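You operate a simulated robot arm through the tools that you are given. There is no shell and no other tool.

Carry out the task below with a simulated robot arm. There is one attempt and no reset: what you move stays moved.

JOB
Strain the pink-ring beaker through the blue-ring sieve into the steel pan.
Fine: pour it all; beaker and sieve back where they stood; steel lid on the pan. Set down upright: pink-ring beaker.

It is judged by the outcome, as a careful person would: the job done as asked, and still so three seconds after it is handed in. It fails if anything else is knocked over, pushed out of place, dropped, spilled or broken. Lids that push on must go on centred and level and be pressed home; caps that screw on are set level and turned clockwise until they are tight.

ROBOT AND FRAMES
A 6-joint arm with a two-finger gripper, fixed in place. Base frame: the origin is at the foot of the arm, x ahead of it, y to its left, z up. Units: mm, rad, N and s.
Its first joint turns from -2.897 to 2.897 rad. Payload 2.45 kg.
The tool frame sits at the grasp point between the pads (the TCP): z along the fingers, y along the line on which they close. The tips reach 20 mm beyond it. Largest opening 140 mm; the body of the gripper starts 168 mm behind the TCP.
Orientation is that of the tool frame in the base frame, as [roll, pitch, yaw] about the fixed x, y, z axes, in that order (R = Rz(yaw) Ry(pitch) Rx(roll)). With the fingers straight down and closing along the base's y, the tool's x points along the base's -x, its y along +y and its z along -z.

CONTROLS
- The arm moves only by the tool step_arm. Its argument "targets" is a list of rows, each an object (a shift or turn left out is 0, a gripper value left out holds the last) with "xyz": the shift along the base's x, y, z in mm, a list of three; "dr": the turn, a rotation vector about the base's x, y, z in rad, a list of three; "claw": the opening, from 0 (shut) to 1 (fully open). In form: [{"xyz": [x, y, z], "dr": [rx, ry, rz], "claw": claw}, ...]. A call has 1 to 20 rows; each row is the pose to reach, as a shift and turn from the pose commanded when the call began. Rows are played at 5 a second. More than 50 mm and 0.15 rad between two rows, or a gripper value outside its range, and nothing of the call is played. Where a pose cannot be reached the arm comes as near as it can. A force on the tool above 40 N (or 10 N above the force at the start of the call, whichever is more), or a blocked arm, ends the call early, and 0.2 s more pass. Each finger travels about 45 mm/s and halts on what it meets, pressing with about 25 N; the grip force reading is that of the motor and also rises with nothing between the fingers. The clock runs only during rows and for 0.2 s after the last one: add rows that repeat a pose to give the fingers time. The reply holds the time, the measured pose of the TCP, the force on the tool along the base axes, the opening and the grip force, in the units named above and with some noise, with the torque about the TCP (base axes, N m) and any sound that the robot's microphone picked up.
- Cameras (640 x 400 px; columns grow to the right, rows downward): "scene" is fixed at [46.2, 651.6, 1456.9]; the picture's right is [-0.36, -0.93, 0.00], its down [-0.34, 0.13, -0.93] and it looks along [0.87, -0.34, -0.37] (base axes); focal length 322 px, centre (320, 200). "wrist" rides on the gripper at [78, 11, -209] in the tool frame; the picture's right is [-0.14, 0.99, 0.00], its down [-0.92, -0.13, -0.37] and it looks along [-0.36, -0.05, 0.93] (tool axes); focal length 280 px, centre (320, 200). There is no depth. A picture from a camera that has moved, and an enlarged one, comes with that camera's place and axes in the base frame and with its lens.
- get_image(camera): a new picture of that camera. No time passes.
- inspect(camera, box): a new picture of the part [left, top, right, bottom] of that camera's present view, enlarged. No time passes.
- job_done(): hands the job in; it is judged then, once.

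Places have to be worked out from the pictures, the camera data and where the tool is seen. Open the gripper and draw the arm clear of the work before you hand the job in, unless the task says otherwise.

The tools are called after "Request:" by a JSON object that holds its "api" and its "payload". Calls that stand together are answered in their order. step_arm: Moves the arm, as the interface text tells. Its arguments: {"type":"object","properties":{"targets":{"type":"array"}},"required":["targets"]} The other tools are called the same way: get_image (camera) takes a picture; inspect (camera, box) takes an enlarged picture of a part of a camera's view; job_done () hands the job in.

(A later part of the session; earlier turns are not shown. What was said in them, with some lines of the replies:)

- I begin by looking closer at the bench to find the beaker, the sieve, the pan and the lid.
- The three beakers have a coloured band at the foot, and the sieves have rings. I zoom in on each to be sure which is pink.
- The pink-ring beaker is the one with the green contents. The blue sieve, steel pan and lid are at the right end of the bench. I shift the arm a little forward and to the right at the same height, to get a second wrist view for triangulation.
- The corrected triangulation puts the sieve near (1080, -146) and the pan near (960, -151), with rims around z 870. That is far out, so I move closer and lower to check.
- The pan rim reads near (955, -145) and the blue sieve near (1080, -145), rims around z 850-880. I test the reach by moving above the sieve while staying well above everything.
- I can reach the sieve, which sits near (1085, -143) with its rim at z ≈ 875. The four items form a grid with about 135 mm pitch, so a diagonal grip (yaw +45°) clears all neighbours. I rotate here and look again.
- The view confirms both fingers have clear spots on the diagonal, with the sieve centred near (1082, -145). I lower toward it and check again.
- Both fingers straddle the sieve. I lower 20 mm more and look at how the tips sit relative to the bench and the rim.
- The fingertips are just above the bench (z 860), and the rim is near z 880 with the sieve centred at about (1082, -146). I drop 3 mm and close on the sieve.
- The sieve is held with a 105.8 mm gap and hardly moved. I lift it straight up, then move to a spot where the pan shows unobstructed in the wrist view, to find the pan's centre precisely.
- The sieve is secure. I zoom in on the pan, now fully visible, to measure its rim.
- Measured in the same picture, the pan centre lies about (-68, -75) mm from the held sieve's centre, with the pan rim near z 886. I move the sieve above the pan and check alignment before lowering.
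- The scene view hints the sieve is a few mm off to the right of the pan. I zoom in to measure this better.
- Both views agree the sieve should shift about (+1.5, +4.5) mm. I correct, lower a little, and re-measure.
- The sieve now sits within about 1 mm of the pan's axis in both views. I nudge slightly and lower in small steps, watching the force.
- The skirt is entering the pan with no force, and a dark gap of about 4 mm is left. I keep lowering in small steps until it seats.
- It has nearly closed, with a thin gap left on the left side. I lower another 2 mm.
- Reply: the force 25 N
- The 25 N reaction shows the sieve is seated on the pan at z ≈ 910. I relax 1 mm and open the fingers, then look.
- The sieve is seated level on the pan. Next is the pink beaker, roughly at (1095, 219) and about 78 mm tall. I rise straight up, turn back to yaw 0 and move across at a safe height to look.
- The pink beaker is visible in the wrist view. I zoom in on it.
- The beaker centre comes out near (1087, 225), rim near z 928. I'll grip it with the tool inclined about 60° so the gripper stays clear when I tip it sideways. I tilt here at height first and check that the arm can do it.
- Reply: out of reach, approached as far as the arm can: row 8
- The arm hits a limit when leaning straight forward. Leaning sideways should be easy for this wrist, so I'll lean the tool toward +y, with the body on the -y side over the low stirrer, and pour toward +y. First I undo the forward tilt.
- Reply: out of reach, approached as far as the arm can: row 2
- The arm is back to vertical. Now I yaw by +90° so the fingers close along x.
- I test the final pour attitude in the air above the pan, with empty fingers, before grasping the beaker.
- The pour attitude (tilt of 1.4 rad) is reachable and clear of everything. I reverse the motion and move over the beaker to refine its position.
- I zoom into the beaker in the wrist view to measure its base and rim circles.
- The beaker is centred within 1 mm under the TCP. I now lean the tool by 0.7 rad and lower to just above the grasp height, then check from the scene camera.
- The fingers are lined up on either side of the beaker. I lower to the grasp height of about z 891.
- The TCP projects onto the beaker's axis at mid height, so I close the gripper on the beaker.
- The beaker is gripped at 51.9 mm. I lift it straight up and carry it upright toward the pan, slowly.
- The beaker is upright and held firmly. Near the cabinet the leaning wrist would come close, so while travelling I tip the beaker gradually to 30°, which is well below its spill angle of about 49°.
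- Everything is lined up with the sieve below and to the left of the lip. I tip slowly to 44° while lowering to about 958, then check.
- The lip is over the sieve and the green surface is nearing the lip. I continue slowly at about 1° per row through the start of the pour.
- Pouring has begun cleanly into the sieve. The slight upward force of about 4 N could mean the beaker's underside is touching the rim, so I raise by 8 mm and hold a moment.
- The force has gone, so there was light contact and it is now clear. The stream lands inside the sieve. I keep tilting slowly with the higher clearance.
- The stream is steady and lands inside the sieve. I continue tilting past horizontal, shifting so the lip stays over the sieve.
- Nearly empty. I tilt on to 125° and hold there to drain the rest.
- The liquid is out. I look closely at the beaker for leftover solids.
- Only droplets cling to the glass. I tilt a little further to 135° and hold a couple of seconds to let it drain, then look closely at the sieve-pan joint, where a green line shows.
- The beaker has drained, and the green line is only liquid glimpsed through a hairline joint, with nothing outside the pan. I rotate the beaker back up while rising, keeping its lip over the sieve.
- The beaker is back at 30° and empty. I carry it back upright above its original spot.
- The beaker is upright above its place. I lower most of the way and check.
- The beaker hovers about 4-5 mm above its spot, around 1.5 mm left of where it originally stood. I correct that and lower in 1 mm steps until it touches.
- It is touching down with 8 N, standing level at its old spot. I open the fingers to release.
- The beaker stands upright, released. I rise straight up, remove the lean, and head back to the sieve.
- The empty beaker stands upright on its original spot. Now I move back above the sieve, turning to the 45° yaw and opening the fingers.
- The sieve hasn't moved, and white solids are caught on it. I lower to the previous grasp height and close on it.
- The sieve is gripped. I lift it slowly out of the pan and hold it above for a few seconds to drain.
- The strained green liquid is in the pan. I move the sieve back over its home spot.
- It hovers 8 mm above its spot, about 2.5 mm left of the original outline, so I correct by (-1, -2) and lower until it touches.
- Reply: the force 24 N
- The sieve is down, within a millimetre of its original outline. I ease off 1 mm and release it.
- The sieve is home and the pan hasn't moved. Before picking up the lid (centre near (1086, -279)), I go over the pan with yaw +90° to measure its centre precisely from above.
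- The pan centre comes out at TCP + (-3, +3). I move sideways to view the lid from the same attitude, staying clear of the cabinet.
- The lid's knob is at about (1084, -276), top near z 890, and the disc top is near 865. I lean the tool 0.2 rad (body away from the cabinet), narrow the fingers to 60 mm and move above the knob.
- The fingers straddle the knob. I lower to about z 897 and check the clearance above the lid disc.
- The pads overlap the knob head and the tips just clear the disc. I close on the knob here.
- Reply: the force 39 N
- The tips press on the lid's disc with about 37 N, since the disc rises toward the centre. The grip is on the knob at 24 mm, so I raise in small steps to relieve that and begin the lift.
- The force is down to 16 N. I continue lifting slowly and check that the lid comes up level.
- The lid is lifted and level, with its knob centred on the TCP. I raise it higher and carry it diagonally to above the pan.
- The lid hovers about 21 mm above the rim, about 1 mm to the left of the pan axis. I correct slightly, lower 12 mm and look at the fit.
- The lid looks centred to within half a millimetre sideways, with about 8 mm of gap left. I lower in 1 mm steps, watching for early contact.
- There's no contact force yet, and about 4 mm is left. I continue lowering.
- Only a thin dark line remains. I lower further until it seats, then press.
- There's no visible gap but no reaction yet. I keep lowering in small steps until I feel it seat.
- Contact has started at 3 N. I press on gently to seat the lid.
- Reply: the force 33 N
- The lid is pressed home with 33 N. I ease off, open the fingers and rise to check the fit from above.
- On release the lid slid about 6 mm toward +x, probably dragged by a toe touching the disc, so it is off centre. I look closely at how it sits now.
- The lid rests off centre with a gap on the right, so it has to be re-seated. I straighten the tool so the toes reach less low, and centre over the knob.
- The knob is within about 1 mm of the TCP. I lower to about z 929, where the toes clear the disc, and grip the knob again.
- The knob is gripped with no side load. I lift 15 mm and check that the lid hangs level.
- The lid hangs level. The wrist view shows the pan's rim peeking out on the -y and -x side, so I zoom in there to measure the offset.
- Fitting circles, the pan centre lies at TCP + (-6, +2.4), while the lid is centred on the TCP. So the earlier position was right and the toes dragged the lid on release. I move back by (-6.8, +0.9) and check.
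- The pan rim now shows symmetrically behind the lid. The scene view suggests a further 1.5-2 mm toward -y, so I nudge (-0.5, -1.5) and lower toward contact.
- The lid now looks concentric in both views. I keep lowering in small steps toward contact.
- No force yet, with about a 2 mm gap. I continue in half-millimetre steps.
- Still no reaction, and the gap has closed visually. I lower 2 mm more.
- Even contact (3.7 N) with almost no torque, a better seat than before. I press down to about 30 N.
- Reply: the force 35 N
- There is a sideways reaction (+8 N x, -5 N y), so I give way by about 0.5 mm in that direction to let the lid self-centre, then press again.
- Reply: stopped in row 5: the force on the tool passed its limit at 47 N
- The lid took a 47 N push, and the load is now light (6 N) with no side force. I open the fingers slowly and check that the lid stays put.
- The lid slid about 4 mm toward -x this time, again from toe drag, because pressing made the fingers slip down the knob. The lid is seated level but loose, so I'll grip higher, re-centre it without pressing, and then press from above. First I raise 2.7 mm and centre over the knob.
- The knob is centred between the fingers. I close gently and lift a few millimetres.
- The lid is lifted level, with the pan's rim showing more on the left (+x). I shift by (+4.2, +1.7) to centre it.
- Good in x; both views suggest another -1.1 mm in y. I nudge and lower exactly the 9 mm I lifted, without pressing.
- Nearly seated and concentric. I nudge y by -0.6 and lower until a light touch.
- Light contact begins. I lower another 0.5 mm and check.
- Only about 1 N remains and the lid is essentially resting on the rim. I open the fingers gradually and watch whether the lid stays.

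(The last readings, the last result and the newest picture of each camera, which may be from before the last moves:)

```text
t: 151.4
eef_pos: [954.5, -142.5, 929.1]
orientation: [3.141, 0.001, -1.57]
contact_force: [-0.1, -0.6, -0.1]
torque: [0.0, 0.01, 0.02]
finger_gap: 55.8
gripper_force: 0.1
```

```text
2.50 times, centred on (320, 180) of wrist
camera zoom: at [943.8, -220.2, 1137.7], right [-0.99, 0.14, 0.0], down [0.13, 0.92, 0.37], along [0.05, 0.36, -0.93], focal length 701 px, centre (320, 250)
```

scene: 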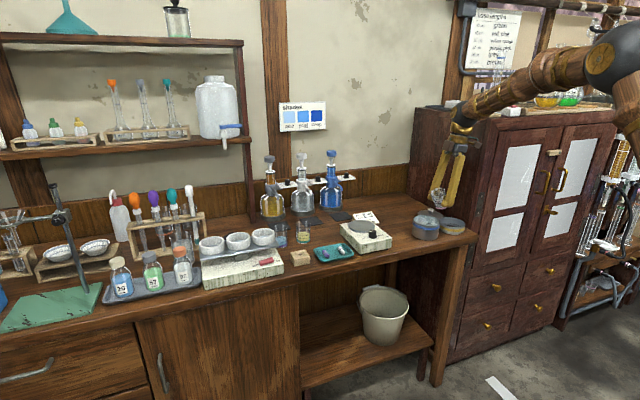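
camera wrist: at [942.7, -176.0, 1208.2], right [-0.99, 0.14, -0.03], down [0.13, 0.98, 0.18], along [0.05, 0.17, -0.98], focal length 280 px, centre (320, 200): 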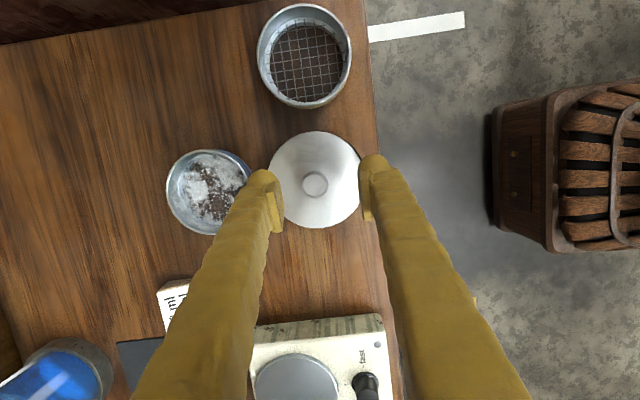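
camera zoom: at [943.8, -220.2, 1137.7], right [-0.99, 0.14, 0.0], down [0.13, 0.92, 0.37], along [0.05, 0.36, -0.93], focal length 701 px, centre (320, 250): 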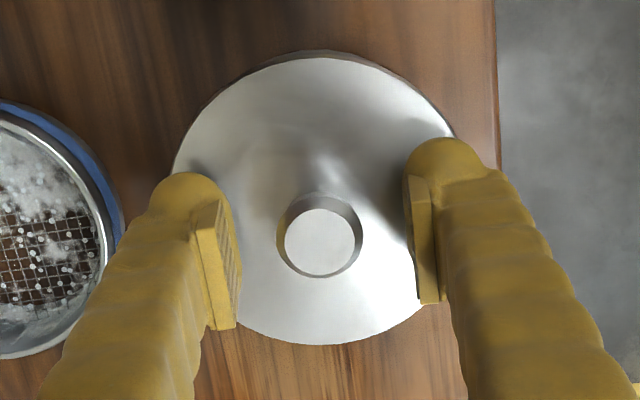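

The lid stayed exactly in place this time. I rise clear, close the fingers and inspect the seating before a final vertical press on the knob.

Request:
{"api": "step_arm", "payload": {"targets": [{"xyz": [0, 0, 8]}, {"xyz": [0, 0, 25]}, {"xyz": [0, 0, 45]}, {"xyz": [0, 0, 60], "claw": 0.2}, {"xyz": [0, 0, 60], "claw": 0}, {"xyz": [0, 0, 60], "claw": 0}, {"xyz": [0, 0, 60], "claw": 0}, {"xyz": [0, 0, 60], "claw": 0}]}}

Request:
{"api": "inspect", "payload": {"camera": "scene", "box": [406, 212, 446, 237]}}

Request:
{"api": "inspect", "payload": {"camera": "wrist", "box": [240, 100, 400, 260]}}

```text
t: 153.2
eef_pos: [954.0, -145.1, 987.8]
orientation: [3.141, 0.001, -1.571]
contact_force: [0.3, -0.7, -0.2]
torque: [0.04, 0.02, 0.01]
finger_gap: 0.2
gripper_force: 25.2
```

```text
16.00 times, centred on (426, 224) of scene
camera zoom: at [46.2, 651.6, 1456.9], right [-0.36, -0.93, 0.0], down [-0.34, 0.13, -0.93], along [0.87, -0.34, -0.37], focal length 5159 px, centre (-1376, -192)
```

zoom: 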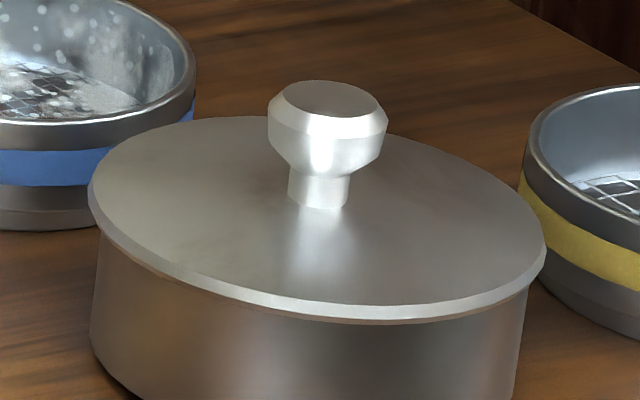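

```text
2.50 times, centred on (320, 180) of wrist
camera zoom: at [943.8, -220.8, 1197.9], right [-0.99, 0.14, 0.0], down [0.13, 0.92, 0.37], along [0.05, 0.36, -0.93], focal length 701 px, centre (320, 250)
```

zoom: 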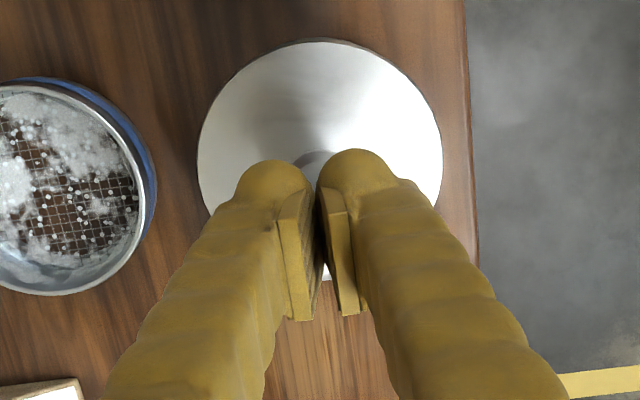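

The lid sits level and concentric with an even overhang. I lower the closed fingertips onto the knob for a vertical press.

Request:
{"api": "step_arm", "payload": {"targets": [{"xyz": [0, 1, -12]}, {"xyz": [0, 1, -24]}, {"xyz": [0, 1, -32]}, {"xyz": [0, 1, -34]}, {"xyz": [0, 1, -34]}]}}

Request:
{"api": "inspect", "payload": {"camera": "scene", "box": [404, 206, 452, 236]}}

```text
t: 154.4
eef_pos: [954.1, -141.1, 955.0]
orientation: [3.141, 0.0, -1.57]
contact_force: [0.1, -0.1, -0.2]
torque: [-0.01, -0.02, -0.01]
finger_gap: 0.1
gripper_force: 24.9
```

```text
13.33 times, centred on (428, 221) of scene
camera zoom: at [46.2, 651.6, 1456.9], right [-0.36, -0.93, 0.0], down [-0.34, 0.13, -0.93], along [0.87, -0.34, -0.37], focal length 4300 px, centre (-1120, -80)
```

zoom: 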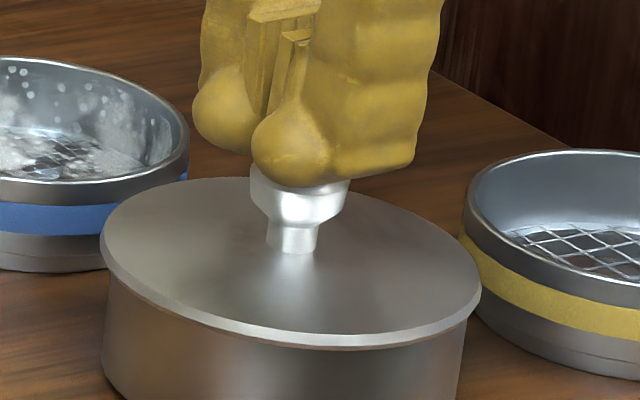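

The fingers are right above the knob. I lower in small steps to press.

Request:
{"api": "step_arm", "payload": {"targets": [{"xyz": [0, 0, -1]}, {"xyz": [0, 0, -2]}, {"xyz": [0, 0, -3]}, {"xyz": [0, 0, -4]}, {"xyz": [0, 0, -5]}, {"xyz": [0, 0, -5]}]}}

```text
t: 155.5
eef_pos: [955.2, -142.2, 953.3]
orientation: [-3.137, 0.0, -1.57]
contact_force: [-3.6, -0.2, 8.6]
torque: [-0.03, 0.08, -0.02]
finger_gap: 6.0
gripper_force: 24.7
stopped in row 5: the force on the tool passed its limit at 44 N (the readings are from after the stop); the commanded pose is now the measured one
```

It pressed with a 44 N peak before the limit. I rise straight up and check the lid.

Request:
{"api": "step_arm", "payload": {"targets": [{"xyz": [0, 0, 4]}, {"xyz": [0, 0, 12]}, {"xyz": [0, 0, 30]}, {"xyz": [0, 0, 60]}, {"xyz": [0, 0, 90]}, {"xyz": [0, 0, 90]}]}}

Request:
{"api": "inspect", "payload": {"camera": "scene", "box": [406, 212, 446, 237]}}

Request:
{"api": "get_image", "payload": {"camera": "wrist"}}

Request:
{"api": "inspect", "payload": {"camera": "scene", "box": [385, 200, 475, 256]}}

```text
t: 156.9
eef_pos: [955.8, -142.2, 1043.0]
orientation: [-3.138, -0.002, -1.572]
contact_force: [0.2, -0.2, -0.1]
torque: [0.02, -0.01, -0.02]
finger_gap: 0.0
gripper_force: 24.7
```

```text
16.00 times, centred on (426, 224) of scene
camera zoom: at [46.2, 651.6, 1456.9], right [-0.36, -0.93, 0.0], down [-0.34, 0.13, -0.93], along [0.87, -0.34, -0.37], focal length 5159 px, centre (-1376, -192)
```

zoom: 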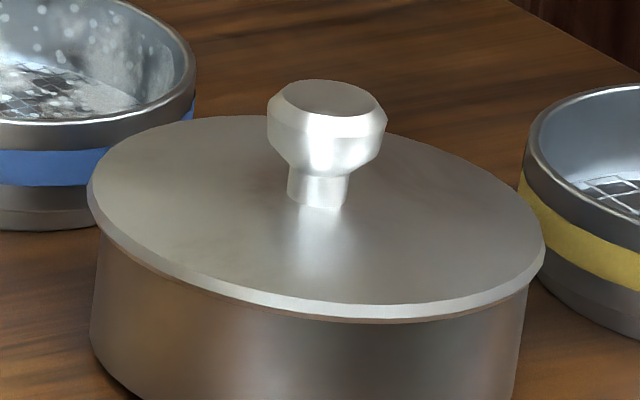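

```text
taken
camera wrist: at [944.3, -218.6, 1252.2], right [-0.99, 0.14, 0.0], down [0.13, 0.92, 0.37], along [0.05, 0.36, -0.93], focal length 280 px, centre (320, 200)
```

wrist: 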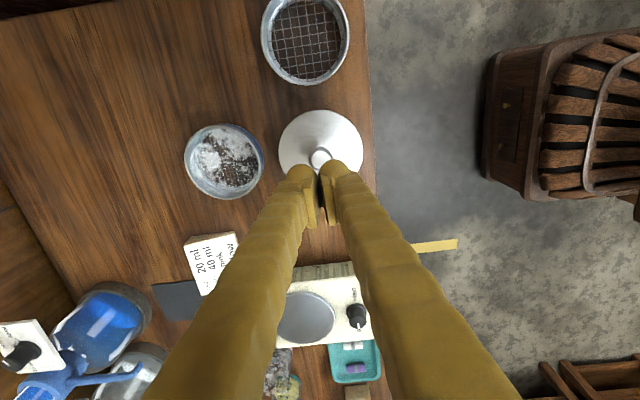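

```text
7.11 times, centred on (430, 228) of scene
camera zoom: at [46.2, 651.6, 1456.9], right [-0.36, -0.93, 0.0], down [-0.34, 0.13, -0.93], along [0.87, -0.34, -0.37], focal length 2293 px, centre (-462, 1)
```

zoom: 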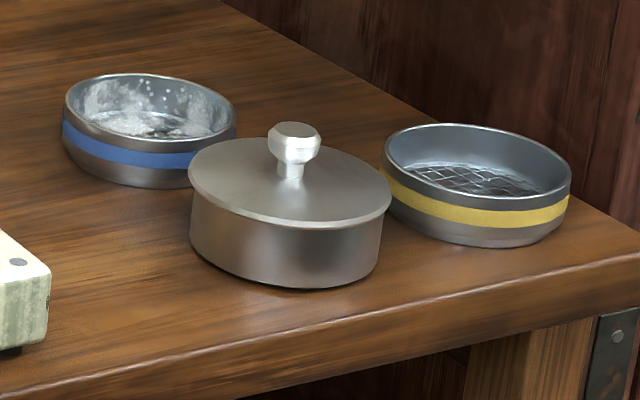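

The lid sits centred, level and pressed, and the pan and sieves are in place. I open the gripper, draw the arm back to its starting area, and take a last look.

Request:
{"api": "step_arm", "payload": {"targets": [{"xyz": [0, 0, 30], "claw": 0.3}, {"xyz": [0, 10, 70], "claw": 0.6}, {"xyz": [-20, 25, 110], "claw": 1}, {"xyz": [-55, 45, 125], "claw": 1}, {"xyz": [-95, 70, 125], "claw": 1}, {"xyz": [-135, 95, 125], "claw": 1}, {"xyz": [-175, 120, 125], "claw": 1}, {"xyz": [-215, 140, 125], "claw": 1}, {"xyz": [-250, 160, 125], "claw": 1}, {"xyz": [-280, 170, 125], "claw": 1}, {"xyz": [-280, 170, 125], "claw": 1}, {"xyz": [-280, 170, 125], "claw": 1}]}}

Request:
{"api": "get_image", "payload": {"camera": "scene"}}

Request:
{"api": "inspect", "payload": {"camera": "scene", "box": [260, 180, 480, 290]}}

Request:
{"api": "inspect", "payload": {"camera": "scene", "box": [265, 215, 345, 265]}}

```text
t: 159.5
eef_pos: [675.0, 28.7, 1167.3]
orientation: [-3.137, 0.0, -1.571]
contact_force: [-0.3, 0.2, 0.5]
torque: [0.0, 0.0, 0.02]
finger_gap: 140.1
gripper_force: 0.0
```

```text
taken
```

scene: 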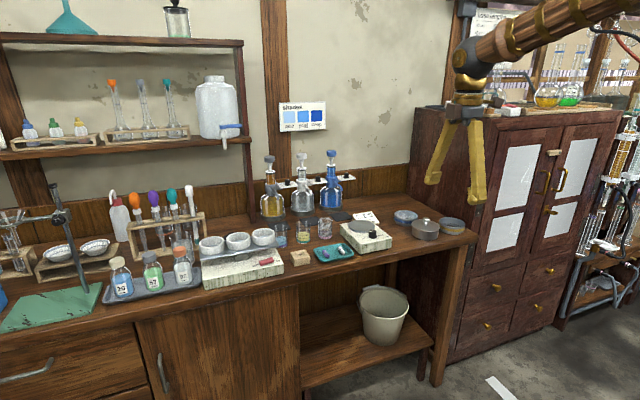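

```text
2.91 times, centred on (370, 235) of scene
camera zoom: at [46.2, 651.6, 1456.9], right [-0.36, -0.93, 0.0], down [-0.34, 0.13, -0.93], along [0.87, -0.34, -0.37], focal length 938 px, centre (174, 98)
```

zoom: 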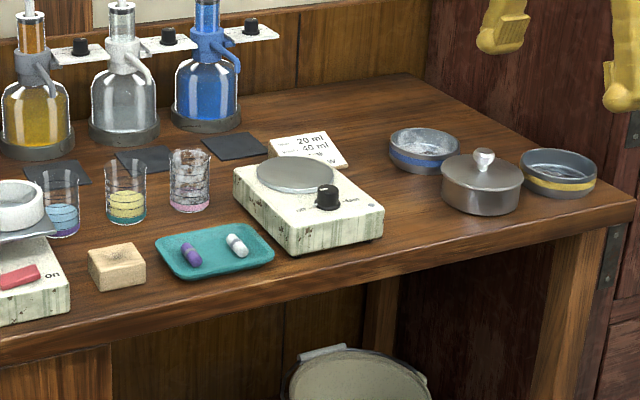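

```text
8.00 times, centred on (305, 240) of scene
camera zoom: at [46.2, 651.6, 1456.9], right [-0.36, -0.93, 0.0], down [-0.34, 0.13, -0.93], along [0.87, -0.34, -0.37], focal length 2580 px, centre (440, -120)
```

zoom: 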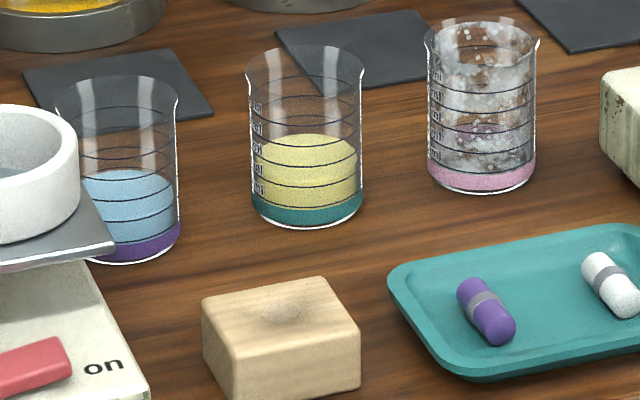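

The final pictures match the job: the pink-ring beaker is empty, upright and back in its place, and the blue sieve is on its spot. The lid is centred and level on the pan, nothing else has moved, and the open gripper is clear. I hand it in.

Request:
{"api": "job_done", "payload": {}}

```text
The job is handed in.
```

I strained the pink-ring beaker through the blue-ring sieve into the steel pan and handed the job in. No verdict came back, only confirmation that it was received.

- **Pour:** the green liquid is in the pan and white solids stayed in the sieve. Only droplets cling to the beaker. I saw no spills.
- **Beaker:** it stands upright within about 1 mm of where it started.
- **Sieve:** it is back on its spot, also within about 1 mm, with the white solids still in it.
- **Lid:** it sits centred and level on the pan and was pressed down with a peak of about 44 N. It is a loose fit. It slid a few millimetres on my first two releases, so I lifted and re-centred it each time. It did not move after the last release and press.

During the pour the beaker lightly touched the rim, most likely the sieve's, at about 4 N. I raised it straight away and nothing shifted. In the last pictures everything else on the bench was in place, and the arm was clear with the gripper open.
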